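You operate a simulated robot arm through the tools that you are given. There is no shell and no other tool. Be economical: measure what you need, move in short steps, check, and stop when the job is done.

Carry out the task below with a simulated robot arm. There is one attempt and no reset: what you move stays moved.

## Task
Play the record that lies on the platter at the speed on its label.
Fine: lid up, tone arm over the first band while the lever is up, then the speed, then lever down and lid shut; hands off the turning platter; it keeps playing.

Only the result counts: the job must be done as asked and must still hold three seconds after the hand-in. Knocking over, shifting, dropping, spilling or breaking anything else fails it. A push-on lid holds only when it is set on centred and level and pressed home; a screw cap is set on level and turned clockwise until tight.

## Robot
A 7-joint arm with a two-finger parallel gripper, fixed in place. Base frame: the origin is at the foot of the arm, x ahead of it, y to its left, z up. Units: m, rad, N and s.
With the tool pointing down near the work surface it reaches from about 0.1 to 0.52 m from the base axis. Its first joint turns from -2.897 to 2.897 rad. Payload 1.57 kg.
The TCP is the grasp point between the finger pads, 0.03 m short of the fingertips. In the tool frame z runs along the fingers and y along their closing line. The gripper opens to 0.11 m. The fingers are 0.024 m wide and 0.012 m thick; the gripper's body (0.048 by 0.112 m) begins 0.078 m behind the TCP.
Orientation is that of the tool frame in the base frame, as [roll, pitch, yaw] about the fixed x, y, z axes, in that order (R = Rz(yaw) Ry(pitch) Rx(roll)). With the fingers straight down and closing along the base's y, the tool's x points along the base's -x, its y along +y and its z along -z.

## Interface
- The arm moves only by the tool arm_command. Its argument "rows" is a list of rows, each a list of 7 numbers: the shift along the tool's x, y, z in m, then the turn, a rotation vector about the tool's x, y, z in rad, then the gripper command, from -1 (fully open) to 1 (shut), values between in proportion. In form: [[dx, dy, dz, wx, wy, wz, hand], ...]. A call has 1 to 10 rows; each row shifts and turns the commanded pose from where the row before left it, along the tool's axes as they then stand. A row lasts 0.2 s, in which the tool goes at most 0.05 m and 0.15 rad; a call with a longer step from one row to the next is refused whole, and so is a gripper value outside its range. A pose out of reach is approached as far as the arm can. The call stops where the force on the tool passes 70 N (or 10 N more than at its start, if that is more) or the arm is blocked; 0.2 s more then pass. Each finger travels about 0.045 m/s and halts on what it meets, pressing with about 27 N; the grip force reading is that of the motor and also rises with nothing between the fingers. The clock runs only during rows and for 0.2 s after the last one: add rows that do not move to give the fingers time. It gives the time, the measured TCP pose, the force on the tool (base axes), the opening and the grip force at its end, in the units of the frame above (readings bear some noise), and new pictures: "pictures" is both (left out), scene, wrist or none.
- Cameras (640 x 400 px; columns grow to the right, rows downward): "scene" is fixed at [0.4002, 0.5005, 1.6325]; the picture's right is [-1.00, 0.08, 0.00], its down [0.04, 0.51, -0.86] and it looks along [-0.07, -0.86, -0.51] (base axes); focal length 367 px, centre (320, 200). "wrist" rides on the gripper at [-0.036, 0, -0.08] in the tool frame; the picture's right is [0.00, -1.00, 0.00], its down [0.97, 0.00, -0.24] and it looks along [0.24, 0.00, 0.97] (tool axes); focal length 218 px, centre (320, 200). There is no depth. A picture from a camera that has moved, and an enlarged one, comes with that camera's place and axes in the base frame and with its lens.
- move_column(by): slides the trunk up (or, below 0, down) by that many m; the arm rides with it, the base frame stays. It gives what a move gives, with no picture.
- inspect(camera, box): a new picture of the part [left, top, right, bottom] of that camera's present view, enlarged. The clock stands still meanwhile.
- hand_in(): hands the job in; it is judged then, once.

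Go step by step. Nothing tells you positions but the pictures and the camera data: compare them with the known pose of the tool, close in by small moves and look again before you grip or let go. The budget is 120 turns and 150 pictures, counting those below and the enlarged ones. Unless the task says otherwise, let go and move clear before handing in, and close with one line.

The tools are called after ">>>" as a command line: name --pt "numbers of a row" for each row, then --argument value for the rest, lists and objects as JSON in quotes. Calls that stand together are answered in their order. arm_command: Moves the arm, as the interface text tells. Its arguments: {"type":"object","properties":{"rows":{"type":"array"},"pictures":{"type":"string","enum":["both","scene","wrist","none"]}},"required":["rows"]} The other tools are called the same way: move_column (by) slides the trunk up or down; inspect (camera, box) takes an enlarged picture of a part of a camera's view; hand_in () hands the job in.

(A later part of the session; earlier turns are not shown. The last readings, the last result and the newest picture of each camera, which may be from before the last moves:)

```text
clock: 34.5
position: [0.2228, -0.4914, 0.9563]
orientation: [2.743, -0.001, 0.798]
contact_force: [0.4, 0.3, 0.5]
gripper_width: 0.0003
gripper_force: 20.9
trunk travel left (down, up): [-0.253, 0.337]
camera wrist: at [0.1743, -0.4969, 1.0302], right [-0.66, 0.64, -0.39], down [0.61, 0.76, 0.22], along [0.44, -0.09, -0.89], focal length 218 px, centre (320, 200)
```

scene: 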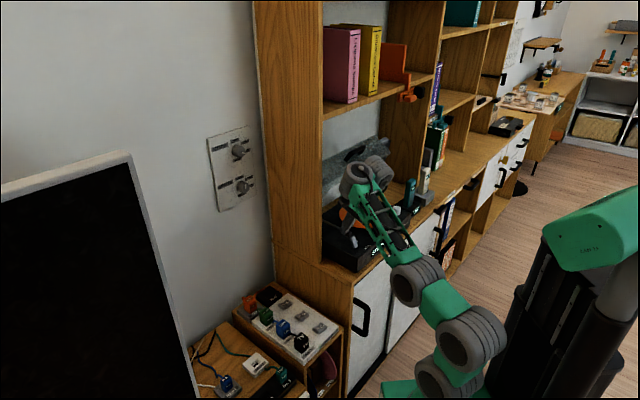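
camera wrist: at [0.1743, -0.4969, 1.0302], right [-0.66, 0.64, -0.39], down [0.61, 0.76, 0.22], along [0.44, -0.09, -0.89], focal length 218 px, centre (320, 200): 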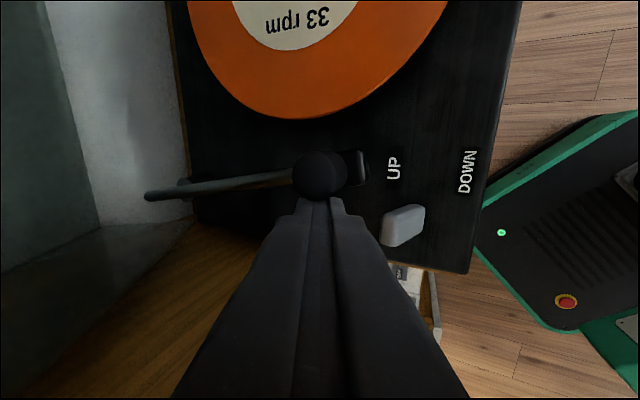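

It's following the push. Continuing with another 30 mm.

>>> arm_command --pt "-0.01 0.004 0.001 0 0 0 1" --pt "-0.01 0.004 0.001 0 0 0 1" --pt "-0.01 0.004 0.001 0 0 0 1" --pt "0 0 0 0 0 0 1"

>>> inspect --camera "wrist" --box '[160, 60, 480, 260]'

```text
clock: 35.5
position: [0.2106, -0.5213, 0.9585]
orientation: [2.739, 0.0, 0.798]
contact_force: [0.0, 0.0, -0.1]
gripper_width: 0.0
gripper_force: 21.5
trunk travel left (down, up): [-0.253, 0.337]
camera wrist: at [0.1623, -0.5267, 1.0316], right [-0.66, 0.64, -0.39], down [0.61, 0.76, 0.22], along [0.44, -0.09, -0.89], focal length 218 px, centre (320, 200)
```

scene: 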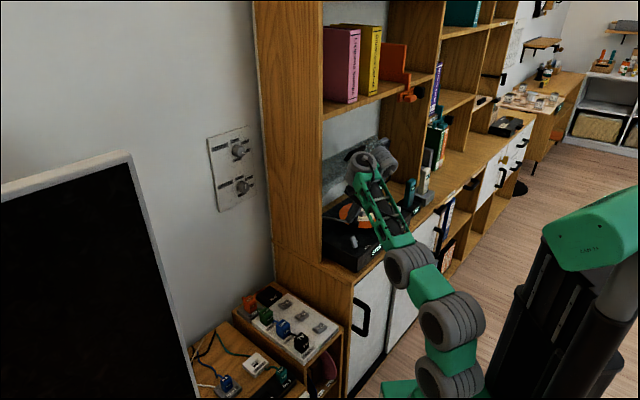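
wrist: 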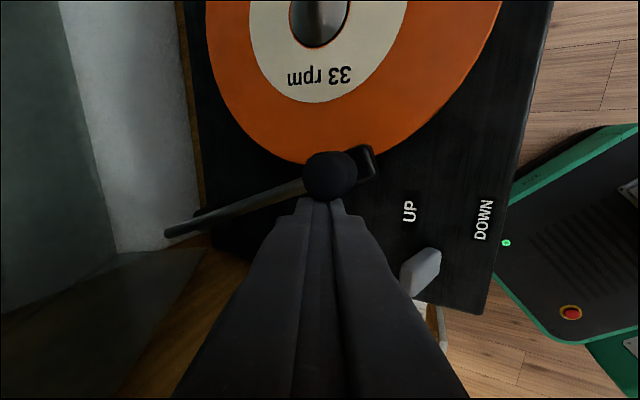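

```text
2.00 times, centred on (320, 160) of wrist
camera zoom: at [0.1623, -0.5267, 1.0316], right [-0.66, 0.64, -0.39], down [0.61, 0.76, 0.22], along [0.44, -0.09, -0.89], focal length 436 px, centre (320, 280)
```

zoom: 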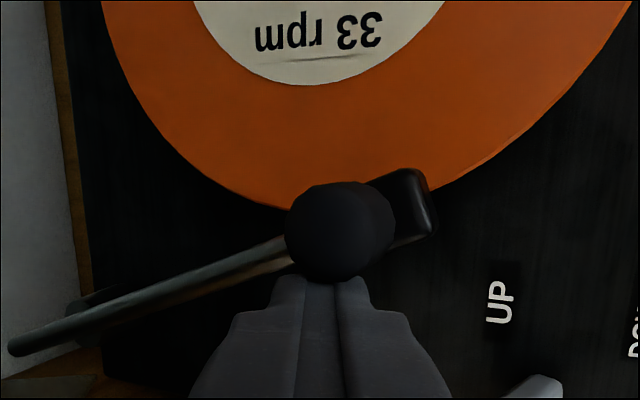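

The cartridge is just outside the record's edge, at r≈0.095 against an edge of about 0.09. About 12 mm more puts it over the first band.

>>> arm_command --pt "-0.006 0.003 0.001 0 0 0 1" --pt "-0.006 0.003 0.001 0 0 0 1" --pt "0 0 0 0 0 0 1" --pt "0.01 0 0 0 0 0 1" --pt "0.02 -0.005 -0.005 0 0 0 1" --pt "0.02 -0.01 -0.01 0 0 0 1"

>>> inspect --camera "wrist" --box '[160, 20, 480, 220]'

```text
clock: 36.9
position: [0.2251, -0.4846, 0.9651]
orientation: [2.74, 0.001, 0.795]
contact_force: [0.1, 0.2, -0.2]
gripper_width: 0.0001
gripper_force: 21.8
trunk travel left (down, up): [-0.253, 0.337]
camera wrist: at [0.1777, -0.4897, 1.0387], right [-0.66, 0.64, -0.39], down [0.61, 0.76, 0.22], along [0.44, -0.09, -0.89], focal length 218 px, centre (320, 200)
```

scene: 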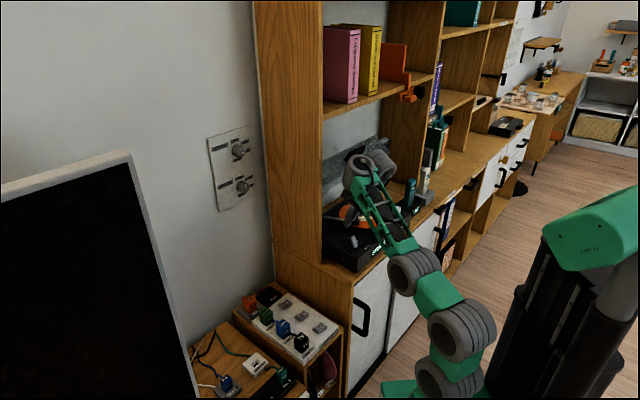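
wrist: 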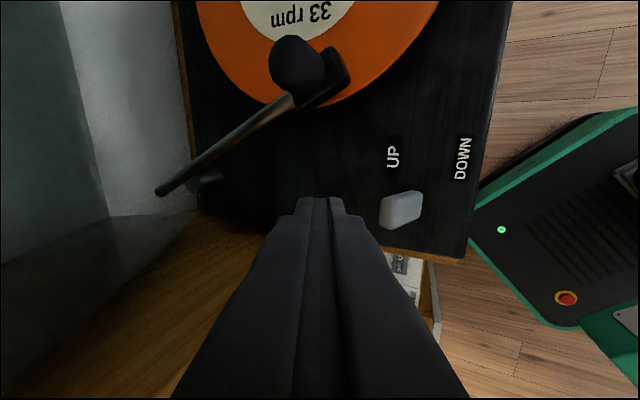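

```text
2.00 times, centred on (320, 120) of wrist
camera zoom: at [0.1777, -0.4897, 1.0387], right [-0.66, 0.64, -0.39], down [0.61, 0.76, 0.22], along [0.44, -0.09, -0.89], focal length 436 px, centre (320, 360)
```

zoom: 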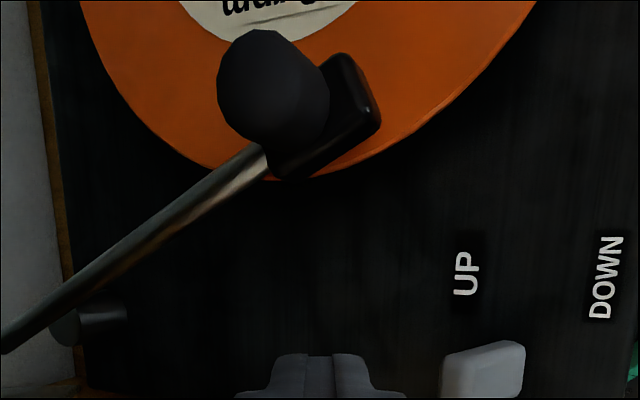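

The tone arm head is over the outer band at r≈0.08, and I've backed off it. Next is the speed knob at front-right: I'll raise up, move out, and travel right.

>>> move_column --by 0.1

>>> arm_command --pt "0 -0.03 -0.013 0 0 0 1" --pt "0 -0.03 -0.013 0 0 0 1" --pt "0 -0.02 -0.01 0 0 0 1" --pt "-0.03 0 0 0 0 0 1" --pt "-0.04 0 0 0 0 0 1" --pt "-0.04 0 0 0 0 0 1" --pt "-0.04 0 0 0 0 0 1" --pt "-0.03 0 0 0 0 0 1"

>>> inspect --camera "scene" --box '[320, 180, 420, 270]'

```text
clock: 38.2
position: [0.2264, -0.4856, 1.065]
orientation: [2.74, -0.001, 0.797]
contact_force: [-0.3, -0.1, 0.1]
gripper_width: 0.0
gripper_force: 20.9
trunk travel left (down, up): [-0.353, 0.237]
```

```text
clock: 40.0
position: [0.0356, -0.5528, 1.0673]
orientation: [2.741, -0.001, 0.797]
contact_force: [-0.7, 0.5, 0.1]
gripper_width: 0.0
gripper_force: 21.4
trunk travel left (down, up): [-0.353, 0.237]
camera wrist: at [-0.0117, -0.5584, 1.1405], right [-0.66, 0.64, -0.39], down [0.61, 0.76, 0.22], along [0.44, -0.09, -0.89], focal length 218 px, centre (320, 200)
```

scene: 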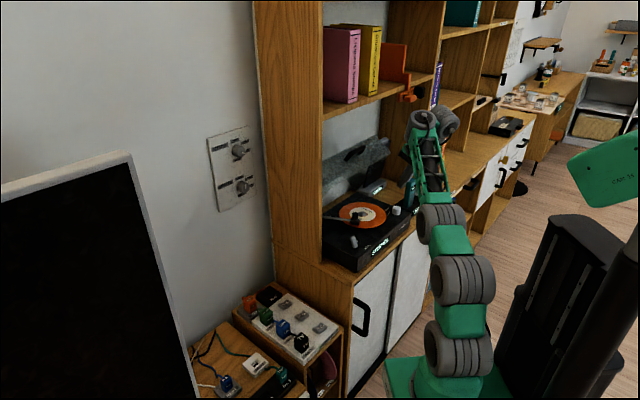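
wrist: 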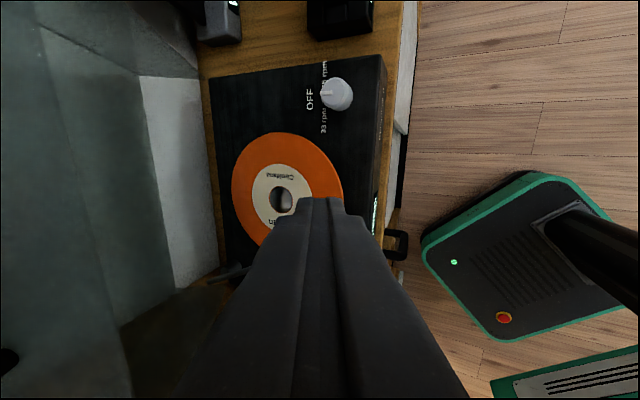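

```text
4.44 times, centred on (370, 225) of scene
camera zoom: at [0.4002, 0.5005, 1.6325], right [-1.0, 0.08, 0.0], down [0.04, 0.51, -0.86], along [-0.07, -0.86, -0.51], focal length 1631 px, centre (98, 89)
```

zoom: 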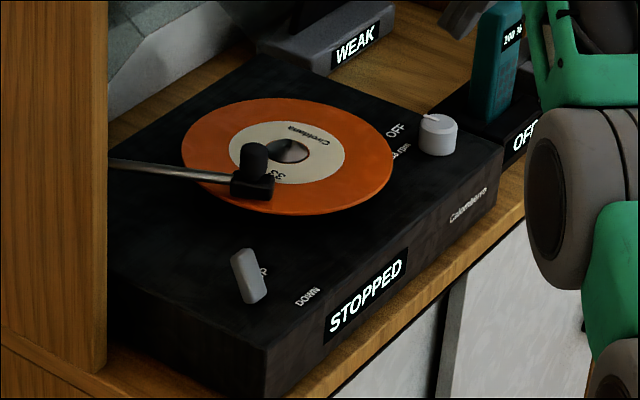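

The speed knob's top is near (0.013, -0.662, 0.888), pointing at OFF; 33 is on its left side and 45 on its right. I'm moving above it with the gripper opening.

>>> arm_command --pt "-0.031 0.0156 0.0067 0 0 0 0.1" --pt "-0.031 0.0156 0.0067 0 0 0 0.1" --pt "-0.031 0.0156 0.0067 0 0 0 0.1" --pt "0 0 0 0 0 0 0.1"

>>> inspect --camera "wrist" --box '[240, 80, 440, 240]'

```text
clock: 41.0
position: [0.0155, -0.6223, 1.063]
orientation: [2.74, 0.001, 0.795]
contact_force: [-0.4, -0.2, 1.0]
gripper_width: 0.0497
gripper_force: 0.0
out of reach, approached as far as the arm can: row 3
trunk travel left (down, up): [-0.353, 0.237]
camera wrist: at [-0.0319, -0.6271, 1.1368], right [-0.66, 0.64, -0.39], down [0.61, 0.76, 0.22], along [0.44, -0.09, -0.89], focal length 218 px, centre (320, 200)
```

scene: 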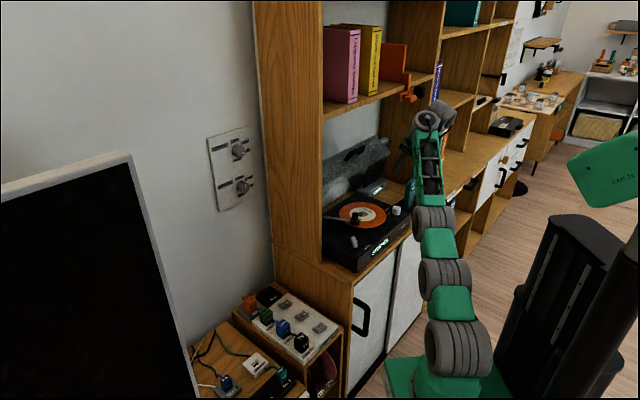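
wrist: 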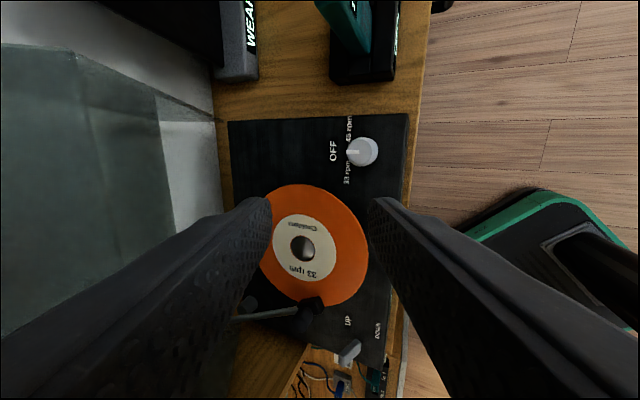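

```text
2.50 times, centred on (340, 160) of wrist
camera zoom: at [-0.0319, -0.6271, 1.1368], right [-0.66, 0.64, -0.39], down [0.61, 0.76, 0.22], along [0.44, -0.09, -0.89], focal length 546 px, centre (270, 300)
```

zoom: 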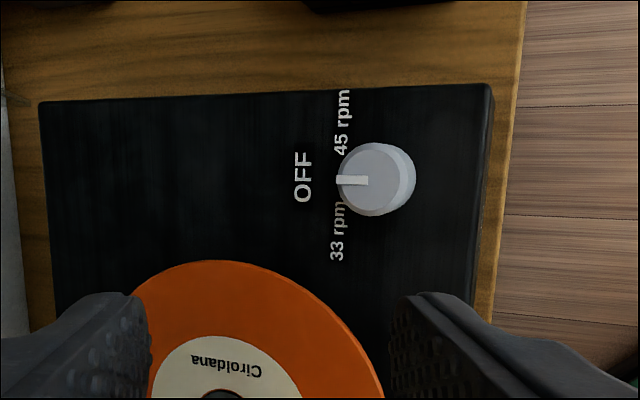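

The knob points at OFF (inward) with 33 about 50° counter-clockwise. I'll raise the column for better reach, pull back, and re-orient so the fingers close sideways across the knob with the tilt running toward the base.

>>> move_column --by 0.12

>>> arm_command --pt "0.028 -0.026 -0.011 0 0 0 0.1" --pt "0.028 -0.026 -0.011 0 0 0 0.1" --pt "0 0 0 0.14 0 0 0.1" --pt "0 0 0 0.14 0 0 0.1" --pt "0 0 0 0.12 0 0 0.1" --pt "0 0 0 0 0 -0.12 0.1" --pt "0 0 0 0 0 -0.12 0.1" --pt "0 0 0 0 0 -0.12 0.1" --pt "0 0 0 0 0 0 0.1" --pictures "wrist"

```text
clock: 42.5
position: [0.0156, -0.6227, 1.1833]
orientation: [2.74, 0.002, 0.796]
contact_force: [-0.2, -1.0, -0.1]
gripper_width: 0.0494
gripper_force: 0.1
trunk travel left (down, up): [-0.473, 0.117]
```

```text
clock: 44.5
position: [0.0154, -0.5429, 1.1839]
orientation: [3.139, 0.001, 1.159]
contact_force: [-0.3, 0.1, 0.4]
gripper_width: 0.0496
gripper_force: 0.1
trunk travel left (down, up): [-0.473, 0.117]
camera wrist: at [-0.0005, -0.5765, 1.2632], right [-0.92, 0.4, 0.0], down [0.39, 0.89, 0.24], along [0.1, 0.22, -0.97], focal length 218 px, centre (320, 200)
```

wrist: 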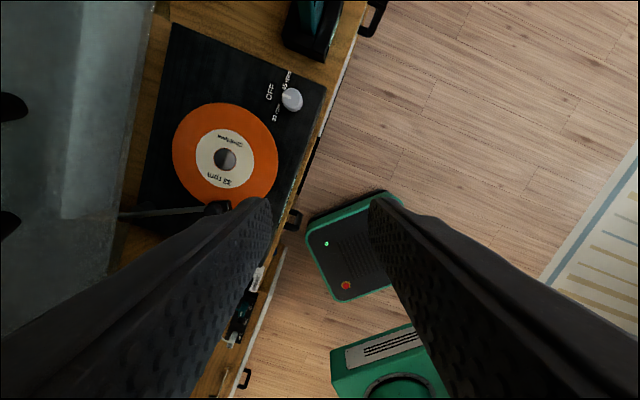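

Orientation is good. I'm tilting toward the knob and moving to hover above it.

>>> arm_command --pt "0 0 0 0 -0.125 0 0.1" --pt "0 0 0 0 -0.125 0 0.1" --pt "0 0 0 0 -0.125 0 0.1" --pt "0 0 0 0 -0.125 0 0.1" --pt "0.001 0.0075 0.0373 0 0 0 0.1" --pt "0.001 0.0075 0.0373 0 0 0 0.1" --pt "0.001 0.0075 0.0373 0 0 0 0.1" --pt "0.001 0.0075 0.0373 0 0 0 0.1" --pt "0 0 0 0 0 0 0.1"

```text
clock: 46.5
position: [0.0204, -0.6499, 1.1163]
orientation: [3.141, 0.43, 1.155]
contact_force: [0.1, -0.1, 0.2]
gripper_width: 0.0493
gripper_force: 0.1
out of reach, approached as far as the arm can: row 4, 5, 6, 7, 8
trunk travel left (down, up): [-0.473, 0.117]
camera wrist: at [0.0205, -0.6511, 1.2038], right [-0.92, 0.4, 0.0], down [0.4, 0.9, -0.18], along [-0.07, -0.17, -0.98], focal length 218 px, centre (320, 200)
```

scene: 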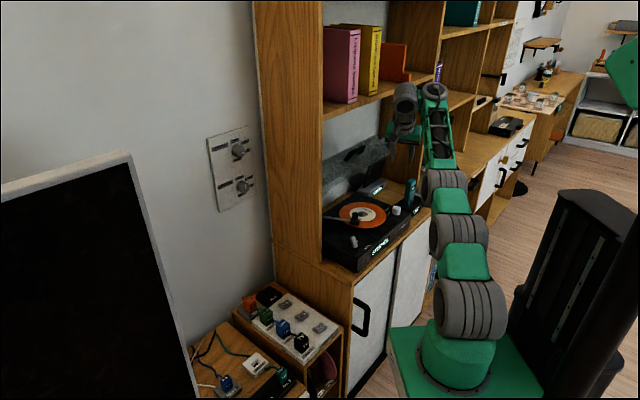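
wrist: 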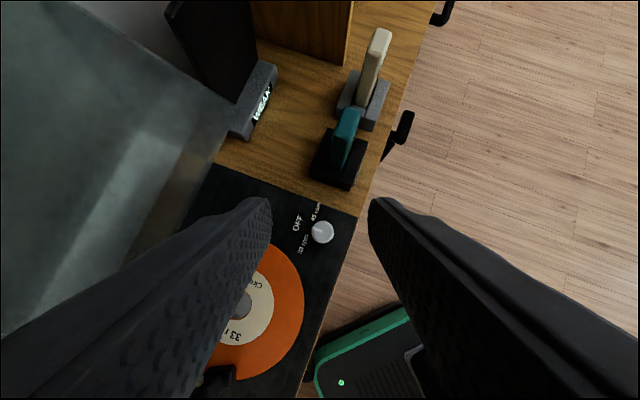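

The x-y position is nearly right and the rest is vertical, so I'm lowering with the column.

>>> move_column --by -0.16

>>> arm_command --pt "-0.005 -0.001 0.002 0 0 0 0.1" --pt "0 0 0 0 0 0 0.1"

```text
clock: 48.3
position: [0.0204, -0.6498, 0.957]
orientation: [-3.142, 0.428, 1.155]
contact_force: [-0.2, 0.5, -0.5]
gripper_width: 0.0497
gripper_force: 0.1
trunk travel left (down, up): [-0.313, 0.277]
```

```text
clock: 48.9
position: [0.0183, -0.6546, 0.9564]
orientation: [3.141, 0.426, 1.158]
contact_force: [-0.3, -0.2, -0.5]
gripper_width: 0.0496
gripper_force: 0.0
trunk travel left (down, up): [-0.313, 0.277]
camera wrist: at [0.0172, -0.6552, 1.0445], right [-0.92, 0.4, 0.0], down [0.4, 0.9, -0.18], along [-0.07, -0.17, -0.98], focal length 218 px, centre (320, 200)
```

scene: 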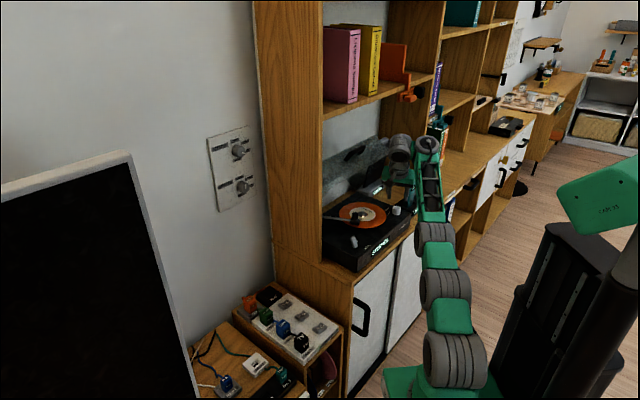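
wrist: 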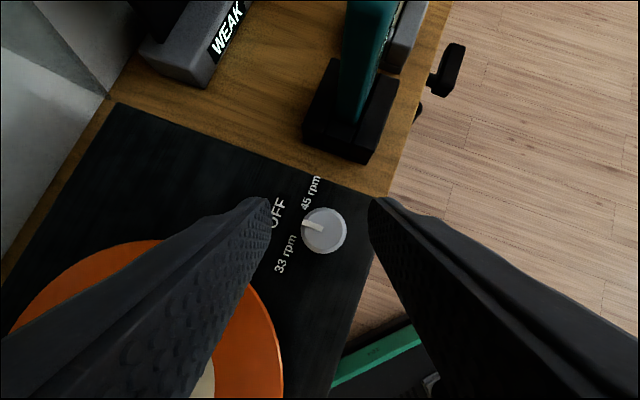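

The knob is centred between the fingers and 33 mm wide. Lowering the last 60 mm.

>>> arm_command --pt "0 -0.003 0 0 0 0 0.1" --pictures "none"

>>> move_column --by -0.058

>>> inspect --camera "wrist" --box '[220, 130, 420, 290]'

>>> inspect --camera "scene" --box '[350, 150, 450, 250]'

```text
clock: 49.3
position: [0.0148, -0.6526, 0.9573]
orientation: [3.141, 0.427, 1.155]
contact_force: [-0.2, -0.4, 0.3]
gripper_width: 0.0495
gripper_force: 0.0
trunk travel left (down, up): [-0.313, 0.277]
```

```text
clock: 50.3
position: [0.0153, -0.6524, 0.9027]
orientation: [3.141, 0.433, 1.156]
contact_force: [-0.9, -6.9, 16.6]
gripper_width: 0.0485
gripper_force: 0.1
trunk travel left (down, up): [-0.255, 0.335]
```

```text
2.50 times, centred on (320, 210) of wrist
camera zoom: at [0.0146, -0.6534, 0.9899], right [-0.92, 0.4, 0.0], down [0.4, 0.9, -0.19], along [-0.08, -0.17, -0.98], focal length 546 px, centre (320, 175)
```

zoom: 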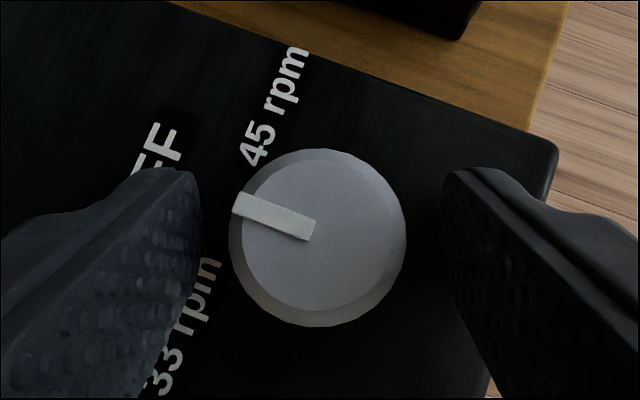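

```text
4.00 times, centred on (400, 200) of scene
camera zoom: at [0.4002, 0.5005, 1.6325], right [-1.0, 0.08, 0.0], down [0.04, 0.51, -0.86], along [-0.07, -0.86, -0.51], focal length 1468 px, centre (0, 200)
```

zoom: 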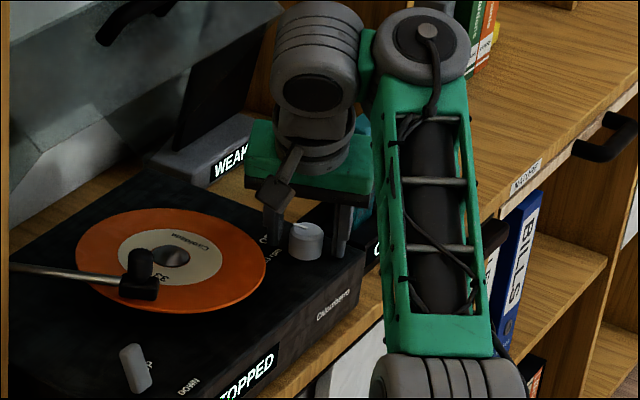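

The tips just touch the deck, so I'll rise 4 mm and then grip the knob.

>>> move_column --by 0.006

>>> arm_command --pt "0 0 0 0 0 0 1" --pt "0 0 0 0 0 0 1" --pt "0 0 0 0 0 0 1" --pictures "wrist"

```text
clock: 50.8
position: [0.0144, -0.6522, 0.904]
orientation: [3.14, 0.424, 1.159]
contact_force: [0.2, -0.8, 0.2]
gripper_width: 0.0496
gripper_force: 0.1
trunk travel left (down, up): [-0.261, 0.329]
```

```text
clock: 51.6
position: [0.0147, -0.6537, 0.9048]
orientation: [3.141, 0.426, 1.156]
contact_force: [-0.5, 4.2, -4.7]
gripper_width: 0.0315
gripper_force: 30.5
trunk travel left (down, up): [-0.261, 0.329]
camera wrist: at [0.015, -0.6543, 0.9918], right [-0.92, 0.4, 0.0], down [0.4, 0.9, -0.18], along [-0.07, -0.17, -0.98], focal length 218 px, centre (320, 200)
```

wrist: 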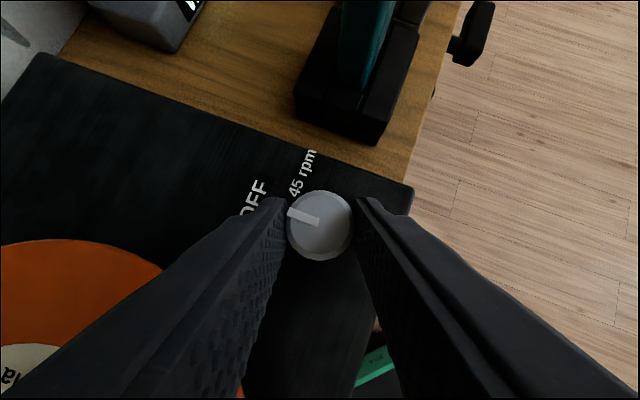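

The knob is gripped. I'm turning it counter-clockwise about the vertical in small steps.

>>> arm_command --pt "0 -0.001 0 -0.05 0 -0.109 1" --pt "0 -0.001 0 -0.05 0 -0.109 1" --pt "0 -0.001 0 -0.05 0 -0.109 1" --pt "0 -0.001 0 -0.05 0 -0.109 1" --pt "0 0 0 0 0 0 1"

>>> inspect --camera "scene" --box '[330, 180, 430, 280]'

```text
clock: 52.8
position: [0.0101, -0.653, 0.9039]
orientation: [3.139, 0.428, 1.639]
contact_force: [7.2, 11.4, -12.4]
gripper_width: 0.0315
gripper_force: 40.1
trunk travel left (down, up): [-0.261, 0.329]
camera wrist: at [0.0114, -0.6537, 0.9919], right [-1.0, -0.07, 0.0], down [-0.07, 0.98, -0.18], along [0.01, -0.18, -0.98], focal length 218 px, centre (320, 200)
```

scene: 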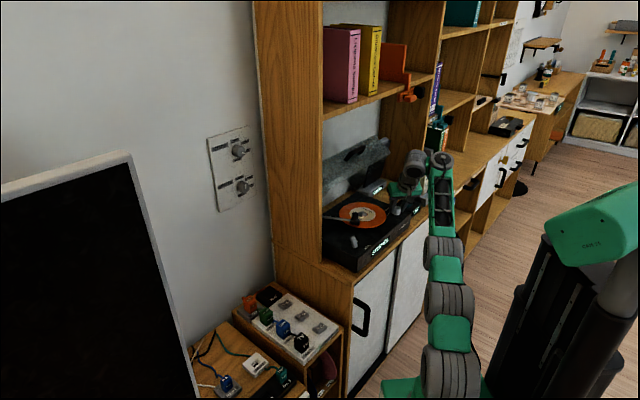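
wrist: 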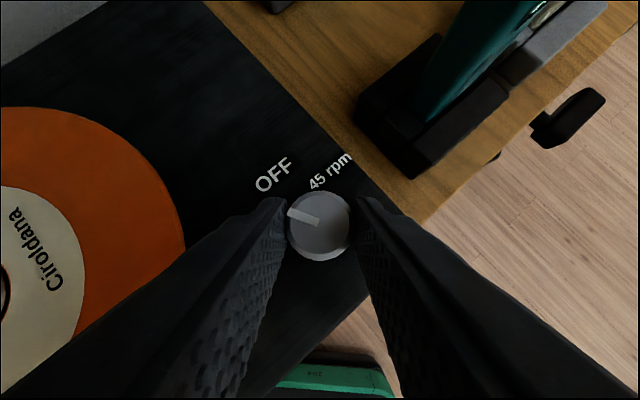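

```text
4.00 times, centred on (380, 230) of scene
camera zoom: at [0.4002, 0.5005, 1.6325], right [-1.0, 0.08, 0.0], down [0.04, 0.51, -0.86], along [-0.07, -0.86, -0.51], focal length 1468 px, centre (80, 80)
```

zoom: 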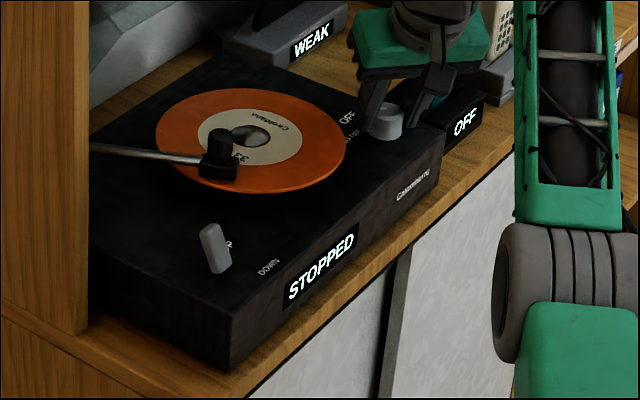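

The knob turns with the fingers, about 28° so far. Continuing to about 50°.

>>> arm_command --pt "0 -0.001 0 -0.05 0 -0.109 1" --pt "0 -0.001 0 -0.05 0 -0.109 1" --pt "0 -0.001 0 -0.05 0 -0.109 1" --pt "0 0 0 0 0 0 1"

>>> inspect --camera "scene" --box '[330, 180, 430, 280]'

```text
clock: 53.8
position: [0.0093, -0.6539, 0.9041]
orientation: [3.14, 0.428, 1.996]
contact_force: [6.5, -1.8, -8.3]
gripper_width: 0.0313
gripper_force: 39.8
trunk travel left (down, up): [-0.261, 0.329]
camera wrist: at [0.0089, -0.6543, 0.992], right [-0.91, -0.41, 0.0], down [-0.41, 0.89, -0.18], along [0.08, -0.17, -0.98], focal length 218 px, centre (320, 200)
```

scene: 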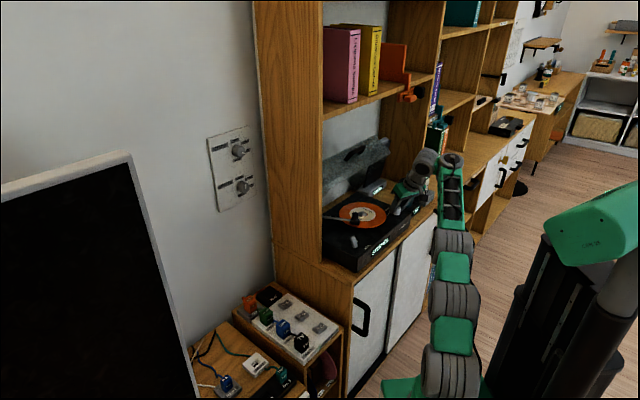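
wrist: 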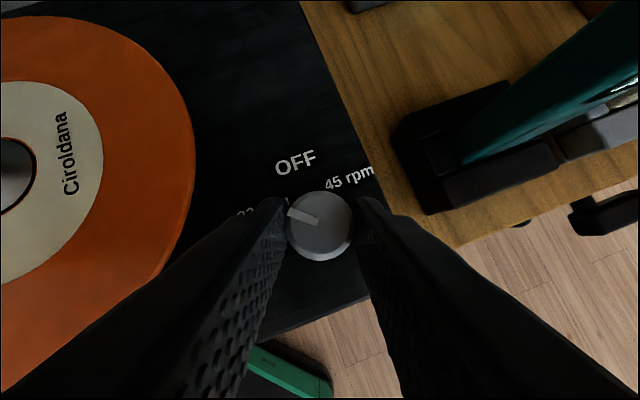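

```text
4.00 times, centred on (380, 230) of scene
camera zoom: at [0.4002, 0.5005, 1.6325], right [-1.0, 0.08, 0.0], down [0.04, 0.51, -0.86], along [-0.07, -0.86, -0.51], focal length 1468 px, centre (80, 80)
```

zoom: 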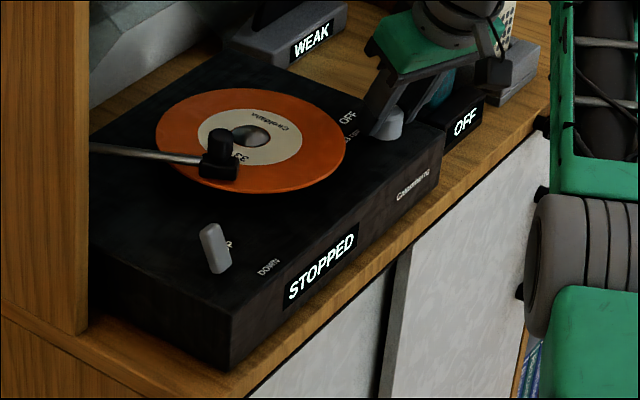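

The knob has turned 48° and the display still says STOPPED. I'll release to see where the knob settles.

>>> arm_command --pt "0 0 0 0 0 0 0.2" --pt "0 0 0 0 0 0 0.2" --pt "0 0 0 0 0 0 0.2" --pictures "none"

>>> inspect --camera "wrist" --box '[200, 100, 440, 300]'

>>> inspect --camera "scene" --box '[330, 180, 430, 280]'

```text
clock: 54.6
position: [0.0087, -0.6524, 0.9049]
orientation: [3.14, 0.427, 1.994]
contact_force: [-0.3, -0.9, 0.1]
gripper_width: 0.0439
gripper_force: 0.0
trunk travel left (down, up): [-0.261, 0.329]
```

```text
2.00 times, centred on (320, 200) of wrist
camera zoom: at [0.008, -0.6536, 0.9925], right [-0.91, -0.41, 0.0], down [-0.41, 0.9, -0.18], along [0.08, -0.17, -0.98], focal length 436 px, centre (320, 200)
```

zoom: 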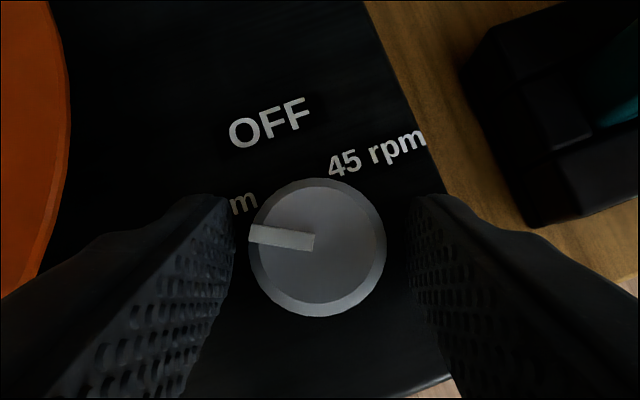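

```text
4.00 times, centred on (380, 230) of scene
camera zoom: at [0.4002, 0.5005, 1.6325], right [-1.0, 0.08, 0.0], down [0.04, 0.51, -0.86], along [-0.07, -0.86, -0.51], focal length 1468 px, centre (80, 80)
```

zoom: 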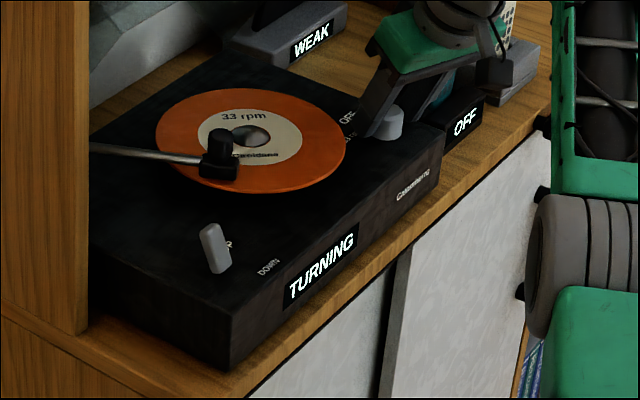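

The display reads TURNING, so the knob is in the 33 position. Now I'll rise straight up, back off, re-orient, and go to the cue lever.

>>> move_column --by 0.14

>>> arm_command --pt "0.035 0 -0.016 0 0 0 0.2" --pt "0.035 0 -0.016 0 0 0 0.5" --pt "0.035 0 -0.016 0 0 0 1" --pt "0 0 0 0 0.143 0 1" --pt "0 0 0 0 0.143 0 1" --pt "0 0 0 0 0.14 0 1" --pt "0 0 0 0 0 0.15 1" --pt "0 0 0 0 0 0.15 1" --pt "0 0 0 0 0 0.15 1" --pt "0 0 0 0 0 0.15 1" --pictures "none"

>>> arm_command --pt "0 0 0 0 0 0.15 1" --pt "0 0 0 0 0 0.15 1" --pt "0 0 0 0 0 0.15 1" --pt "0 0 0 0 0 0.15 1" --pt "0 0 0 0 0 0 1"

```text
clock: 56.3
position: [0.009, -0.6532, 1.0448]
orientation: [3.14, 0.426, 1.995]
contact_force: [0.0, 0.5, -0.3]
gripper_width: 0.0439
gripper_force: 0.2
trunk travel left (down, up): [-0.401, 0.189]
```

```text
clock: 58.5
position: [-0.0404, -0.5538, 1.0445]
orientation: [3.113, 0.066, 1.393]
contact_force: [0.3, -0.2, 0.1]
gripper_width: 0.0
gripper_force: 21.0
out of reach, approached as far as the arm can: row 6
trunk travel left (down, up): [-0.401, 0.189]
```

```text
clock: 59.7
position: [-0.0408, -0.5544, 1.0464]
orientation: [3.082, 0.04, 0.792]
contact_force: [-0.3, 0.5, 0.7]
gripper_width: 0.0
gripper_force: 20.7
trunk travel left (down, up): [-0.401, 0.189]
camera wrist: at [-0.0675, -0.5759, 1.127], right [-0.71, 0.7, -0.06], down [0.68, 0.71, 0.2], along [0.18, 0.1, -0.98], focal length 218 px, centre (320, 200)
```

scene: 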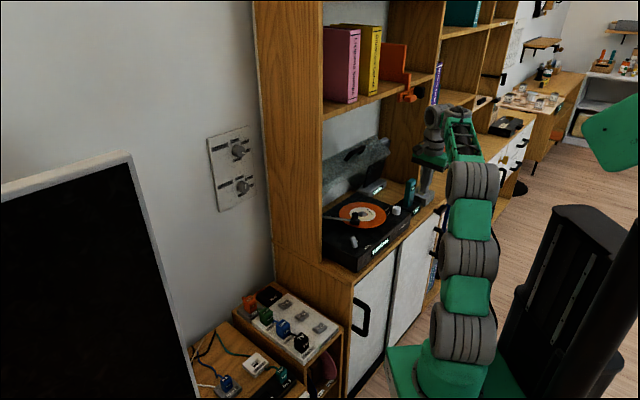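
wrist: 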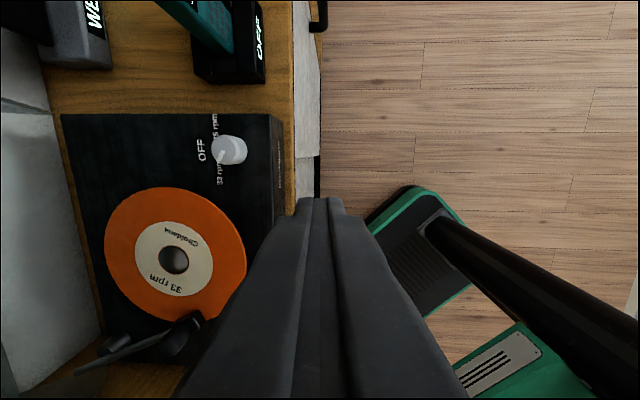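

The knob pointer is at 33. I'm moving left along the front and tilting for the lever.

>>> arm_command --pt "0.04 0.006 0 0 0 0 1" --pt "0.04 0.006 0 0 0 0 1" --pt "0.04 0.006 0 0 0 0 1" --pt "0.04 0.006 0 0 0 0 1" --pt "0.04 0.006 0 0 0 0 1" --pt "0.036 0.006 0 -0.1 0.02 0 1" --pt "0 0.006 0 -0.1 0.02 0 1" --pt "0 0.006 0 -0.14 0 0 1" --pt "0 0 0 0 0 0 1"

```text
clock: 61.7
position: [0.1585, -0.4196, 1.0412]
orientation: [2.739, -0.001, 0.801]
contact_force: [-0.5, -1.1, 0.1]
gripper_width: 0.0
gripper_force: 21.1
trunk travel left (down, up): [-0.401, 0.189]
camera wrist: at [0.1103, -0.4254, 1.1153], right [-0.66, 0.64, -0.39], down [0.61, 0.76, 0.22], along [0.44, -0.09, -0.89], focal length 218 px, centre (320, 200)
```

scene: 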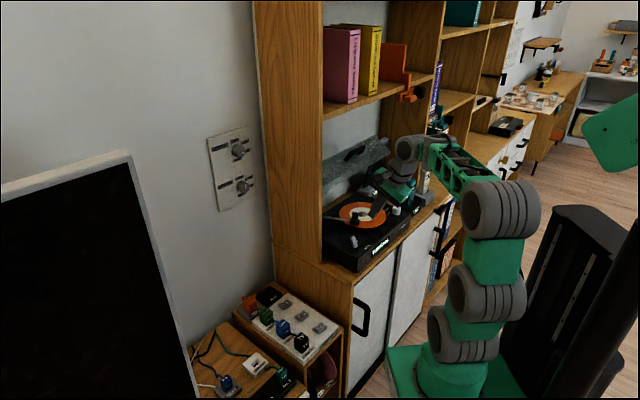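
wrist: 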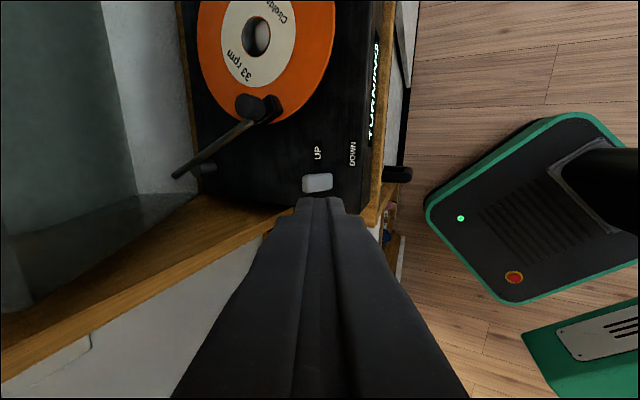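

The lever is at about n=0.472, c=-0.174, still UP. I'll place the closed fingertips just inside it and come down with the column.

>>> arm_command --pt "0.002 0.0275 0.0117 0 0 0 1" --pt "0.002 0.0275 0.0117 0 0 0 1" --pt "0.002 0.0275 0.0117 0 0 0 1" --pt "0 0 0 0 0 0 1" --pictures "none"

>>> move_column --by -0.08

>>> inspect --camera "wrist" --box '[180, 60, 500, 260]'

>>> inspect --camera "scene" --box '[320, 190, 400, 270]'

```text
clock: 62.7
position: [0.2276, -0.479, 1.0416]
orientation: [2.741, -0.003, 0.801]
contact_force: [-1.0, 0.7, 0.6]
gripper_width: 0.0
gripper_force: 21.3
trunk travel left (down, up): [-0.401, 0.189]
```

```text
clock: 63.9
position: [0.2267, -0.4777, 0.9625]
orientation: [2.739, -0.003, 0.801]
contact_force: [-0.4, 0.7, 0.4]
gripper_width: 0.0
gripper_force: 21.3
trunk travel left (down, up): [-0.321, 0.269]
```

```text
2.00 times, centred on (340, 160) of wrist
camera zoom: at [0.1794, -0.4837, 1.0359], right [-0.66, 0.64, -0.39], down [0.61, 0.76, 0.22], along [0.44, -0.09, -0.89], focal length 436 px, centre (280, 280)
```

zoom: 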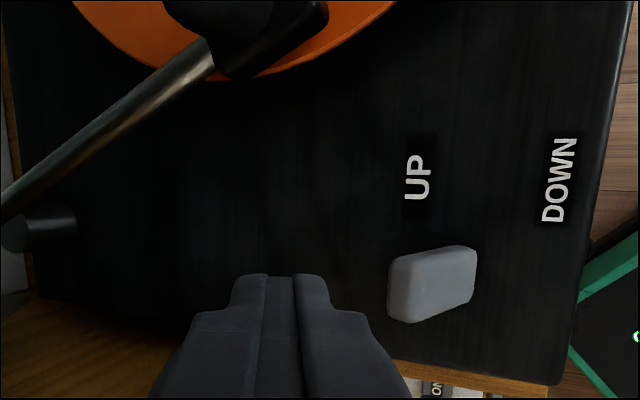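

```text
5.00 times, centred on (360, 230) of scene
camera zoom: at [0.4002, 0.5005, 1.6325], right [-1.0, 0.08, 0.0], down [0.04, 0.51, -0.86], along [-0.07, -0.86, -0.51], focal length 1835 px, centre (120, 50)
```

zoom: 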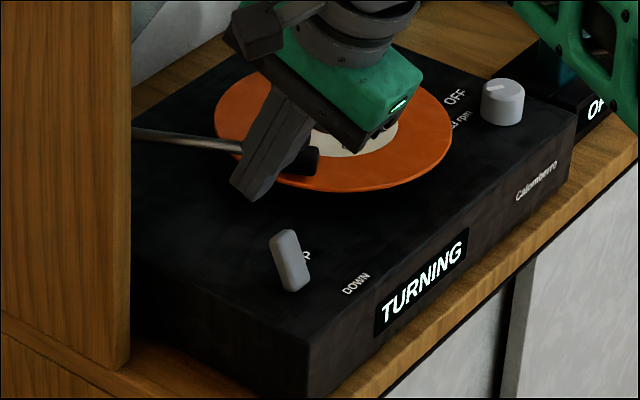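

Shifting 8 mm further in for clearance, then lowering.

>>> arm_command --pt "-0.002 0.0083 0.0035 0 0 0 1" --pt "0 0 0 0 0 0 1" --pictures "none"

>>> move_column --by -0.048

>>> inspect --camera "wrist" --box '[180, 60, 500, 260]'

```text
clock: 64.5
position: [0.2332, -0.4864, 0.9611]
orientation: [2.743, -0.003, 0.8]
contact_force: [0.4, -0.6, 0.0]
gripper_width: 0.0002
gripper_force: 21.2
trunk travel left (down, up): [-0.321, 0.269]
```

```text
clock: 65.4
position: [0.2317, -0.4867, 0.9146]
orientation: [2.74, 0.0, 0.801]
contact_force: [-0.5, -0.4, 0.1]
gripper_width: 0.0
gripper_force: 21.2
trunk travel left (down, up): [-0.273, 0.317]
```

```text
2.00 times, centred on (340, 160) of wrist
camera zoom: at [0.1844, -0.4919, 0.9878], right [-0.66, 0.64, -0.39], down [0.61, 0.76, 0.22], along [0.44, -0.09, -0.89], focal length 436 px, centre (280, 280)
```

zoom: 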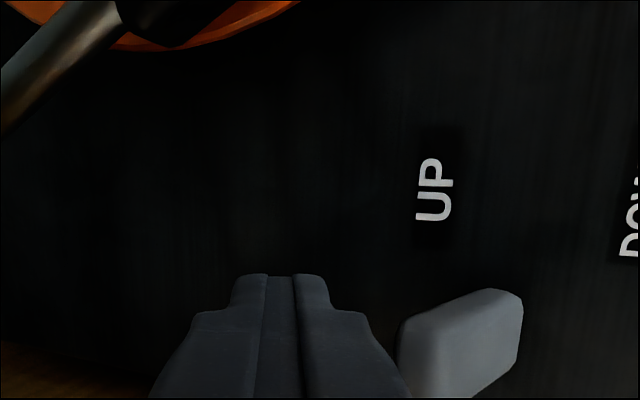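

The fingertips are just inside the lever. Pushing it outward toward DOWN.

>>> arm_command --pt "0 -0.0074 -0.0031 0 0 0 1" --pt "0 -0.0074 -0.0031 0 0 0 1" --pt "0 -0.0074 -0.0031 0 0 0 1" --pt "0 0 0 0 0 0 1" --pictures "none"

>>> inspect --camera "wrist" --box '[180, 60, 500, 260]'

>>> inspect --camera "scene" --box '[320, 190, 400, 270]'

```text
clock: 66.4
position: [0.2161, -0.4696, 0.9144]
orientation: [2.744, -0.002, 0.8]
contact_force: [1.3, 0.7, 1.5]
gripper_width: 0.0
gripper_force: 21.4
trunk travel left (down, up): [-0.273, 0.317]
```

```text
2.00 times, centred on (340, 160) of wrist
camera zoom: at [0.1675, -0.475, 0.9871], right [-0.66, 0.64, -0.39], down [0.61, 0.76, 0.22], along [0.44, -0.09, -0.89], focal length 436 px, centre (280, 280)
```

zoom: 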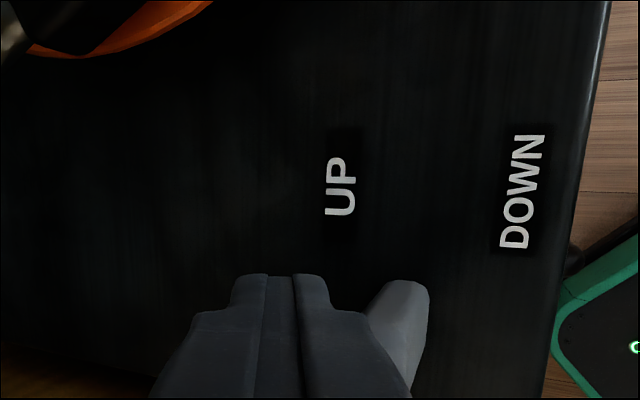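

```text
5.00 times, centred on (360, 230) of scene
camera zoom: at [0.4002, 0.5005, 1.6325], right [-1.0, 0.08, 0.0], down [0.04, 0.51, -0.86], along [-0.07, -0.86, -0.51], focal length 1835 px, centre (120, 50)
```

zoom: 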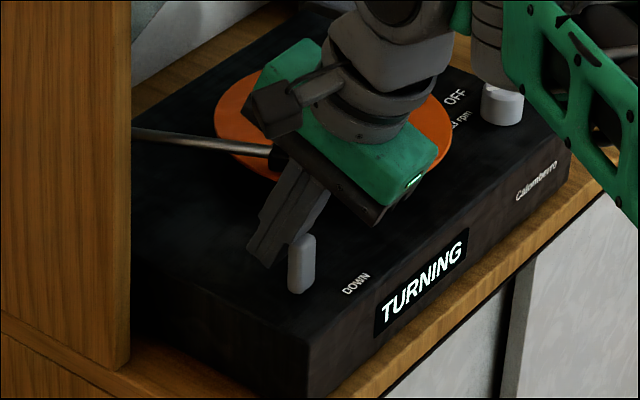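

The lever is now near vertical. Pushing further.

>>> arm_command --pt "0 -0.0074 -0.0031 0 0 0 1" --pt "0 -0.0074 -0.0031 0 0 0 1" --pt "0 0 0 0 0 0 1" --pictures "none"

>>> inspect --camera "scene" --box '[320, 190, 400, 270]'

```text
clock: 67.2
position: [0.2032, -0.4588, 0.9138]
orientation: [2.742, -0.002, 0.802]
contact_force: [-0.6, -0.1, -0.1]
gripper_width: 0.0
gripper_force: 21.3
trunk travel left (down, up): [-0.273, 0.317]
```

```text
5.00 times, centred on (360, 230) of scene
camera zoom: at [0.4002, 0.5005, 1.6325], right [-1.0, 0.08, 0.0], down [0.04, 0.51, -0.86], along [-0.07, -0.86, -0.51], focal length 1835 px, centre (120, 50)
```

zoom: 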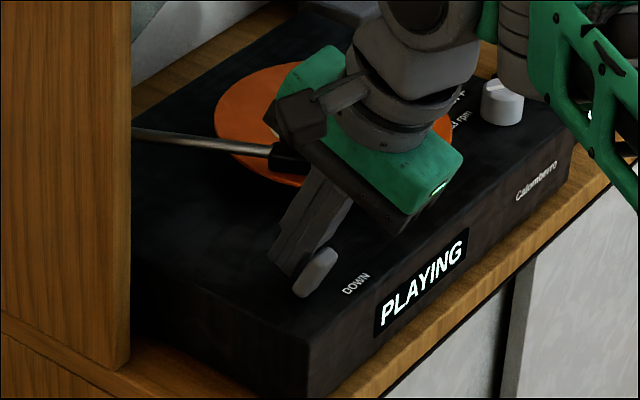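

The display says PLAYING. Now I'll raise straight up and go back to the handle pose to close the lid.

>>> move_column --by 0.128

>>> arm_command --pt "0 0.01 -0.039 0 0 0 1" --pt "0 0.01 -0.039 0 0 0 1" --pt "0 0.01 -0.039 0 0 0 1" --pt "0 0.01 -0.039 0 0 0 0.5" --pt "0 0.01 -0.039 0 0 0 0.5" --pt "-0.04 0 0 0 0 0 0.5" --pt "-0.04 0 0 -0.1 0 0 0.5" --pt "-0.04 0 0 -0.1 0 0 0.5" --pt "0 0 0 -0.1 0 0 0.5" --pt "0 0 0 0 0 0 0.5"

```text
clock: 68.8
position: [0.2031, -0.4596, 1.0435]
orientation: [2.742, -0.003, 0.801]
contact_force: [0.5, 0.2, -0.7]
gripper_width: 0.0
gripper_force: 21.9
trunk travel left (down, up): [-0.401, 0.189]
```

```text
clock: 71.0
position: [0.1012, -0.511, 1.1705]
orientation: [2.441, 0.001, 0.802]
contact_force: [0.5, 0.7, -0.2]
gripper_width: 0.0277
gripper_force: 0.0
out of reach, approached as far as the arm can: row 4, 5, 6
trunk travel left (down, up): [-0.401, 0.189]
camera wrist: at [0.0397, -0.5023, 1.2317], right [-0.55, 0.53, -0.65], down [0.56, 0.8, 0.18], along [0.62, -0.26, -0.74], focal length 218 px, centre (320, 200)
```

scene: 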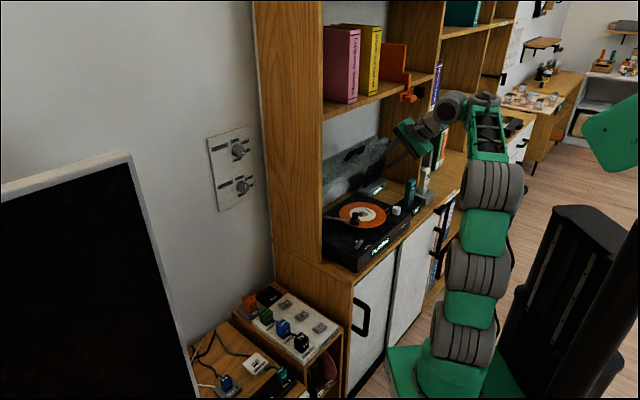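
wrist: 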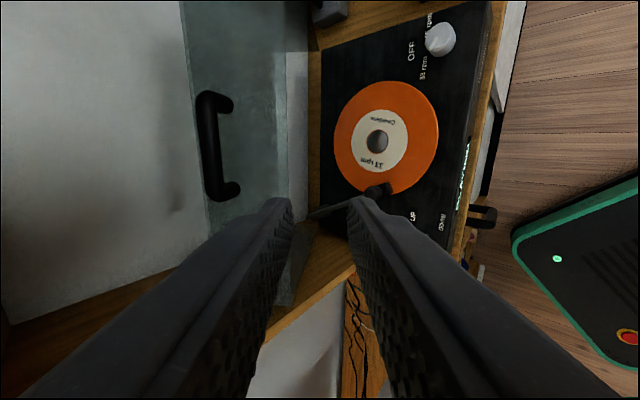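

The handle is where I left it. I'm moving to the pre-grasp pose above and in front of the bar.

>>> arm_command --pt "-0.007 0.03 -0.008 0 0 0 0.4" --pt "-0.007 0.03 -0.008 -0.015 0 0 0.4" --pt "-0.004 0.03 -0.007 0 0 0 0.4" --pt "0 0 0 0 0 0 0.4" --pictures "wrist"

```text
clock: 72.0
position: [0.121, -0.5419, 1.2124]
orientation: [2.424, -0.002, 0.799]
contact_force: [0.9, -0.3, 0.7]
gripper_width: 0.033
gripper_force: 0.0
out of reach, approached as far as the arm can: row 2, 3
trunk travel left (down, up): [-0.401, 0.189]
camera wrist: at [0.0579, -0.5327, 1.2727], right [-0.54, 0.53, -0.66], down [0.56, 0.81, 0.18], along [0.63, -0.27, -0.73], focal length 218 px, centre (320, 200)
```

wrist: 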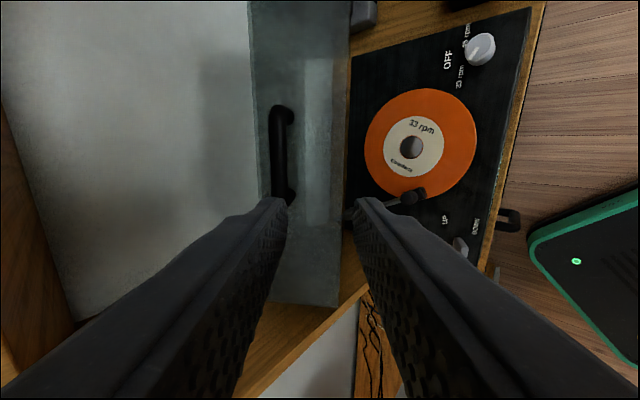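

Raising the column a bit brings the bar onto the tool axis. Then I'll advance.

>>> move_column --by 0.036

>>> arm_command --pt "-0.004 0.013 0.012 0 0 0 0.36" --pt "-0.004 0 0.03 0 0 0 0.36" --pt "0 0 0 0 0 0 0.36" --pictures "wrist"

```text
clock: 72.8
position: [0.1209, -0.5435, 1.2487]
orientation: [2.426, 0.0, 0.801]
contact_force: [-0.8, 0.4, 0.6]
gripper_width: 0.0328
gripper_force: 0.2
trunk travel left (down, up): [-0.437, 0.153]
```

```text
clock: 73.5
position: [0.1435, -0.5734, 1.2253]
orientation: [2.427, 0.001, 0.8]
contact_force: [-0.2, 0.2, 0.4]
gripper_width: 0.0349
gripper_force: 0.0
trunk travel left (down, up): [-0.437, 0.153]
camera wrist: at [0.0795, -0.5643, 1.2857], right [-0.54, 0.53, -0.66], down [0.56, 0.81, 0.18], along [0.62, -0.27, -0.73], focal length 218 px, centre (320, 200)
```

wrist: 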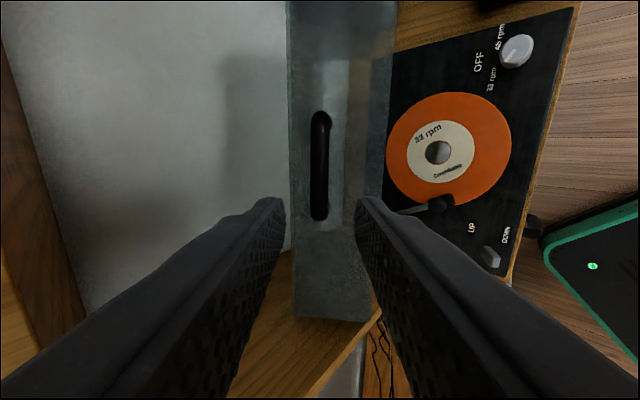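

The bar is on axis. Advancing along the tool axis.

>>> arm_command --pt "-0.004 0 0.03 0 0 0 0.36" --pt "-0.004 0 0.03 0 0 0 0.36" --pt "0 0 0.027 0 0 0 0.36" --pt "0 0 0 0 0 0 0.36" --pictures "wrist"

```text
clock: 74.5
position: [0.1781, -0.6198, 1.1587]
orientation: [2.426, -0.001, 0.801]
contact_force: [-0.4, -1.0, -0.6]
gripper_width: 0.035
gripper_force: 0.1
trunk travel left (down, up): [-0.437, 0.153]
camera wrist: at [0.1145, -0.6101, 1.2199], right [-0.54, 0.53, -0.66], down [0.56, 0.81, 0.18], along [0.62, -0.27, -0.73], focal length 218 px, centre (320, 200)
```

wrist: 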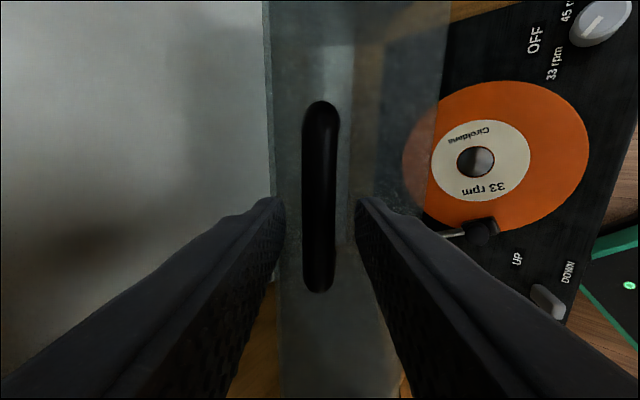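

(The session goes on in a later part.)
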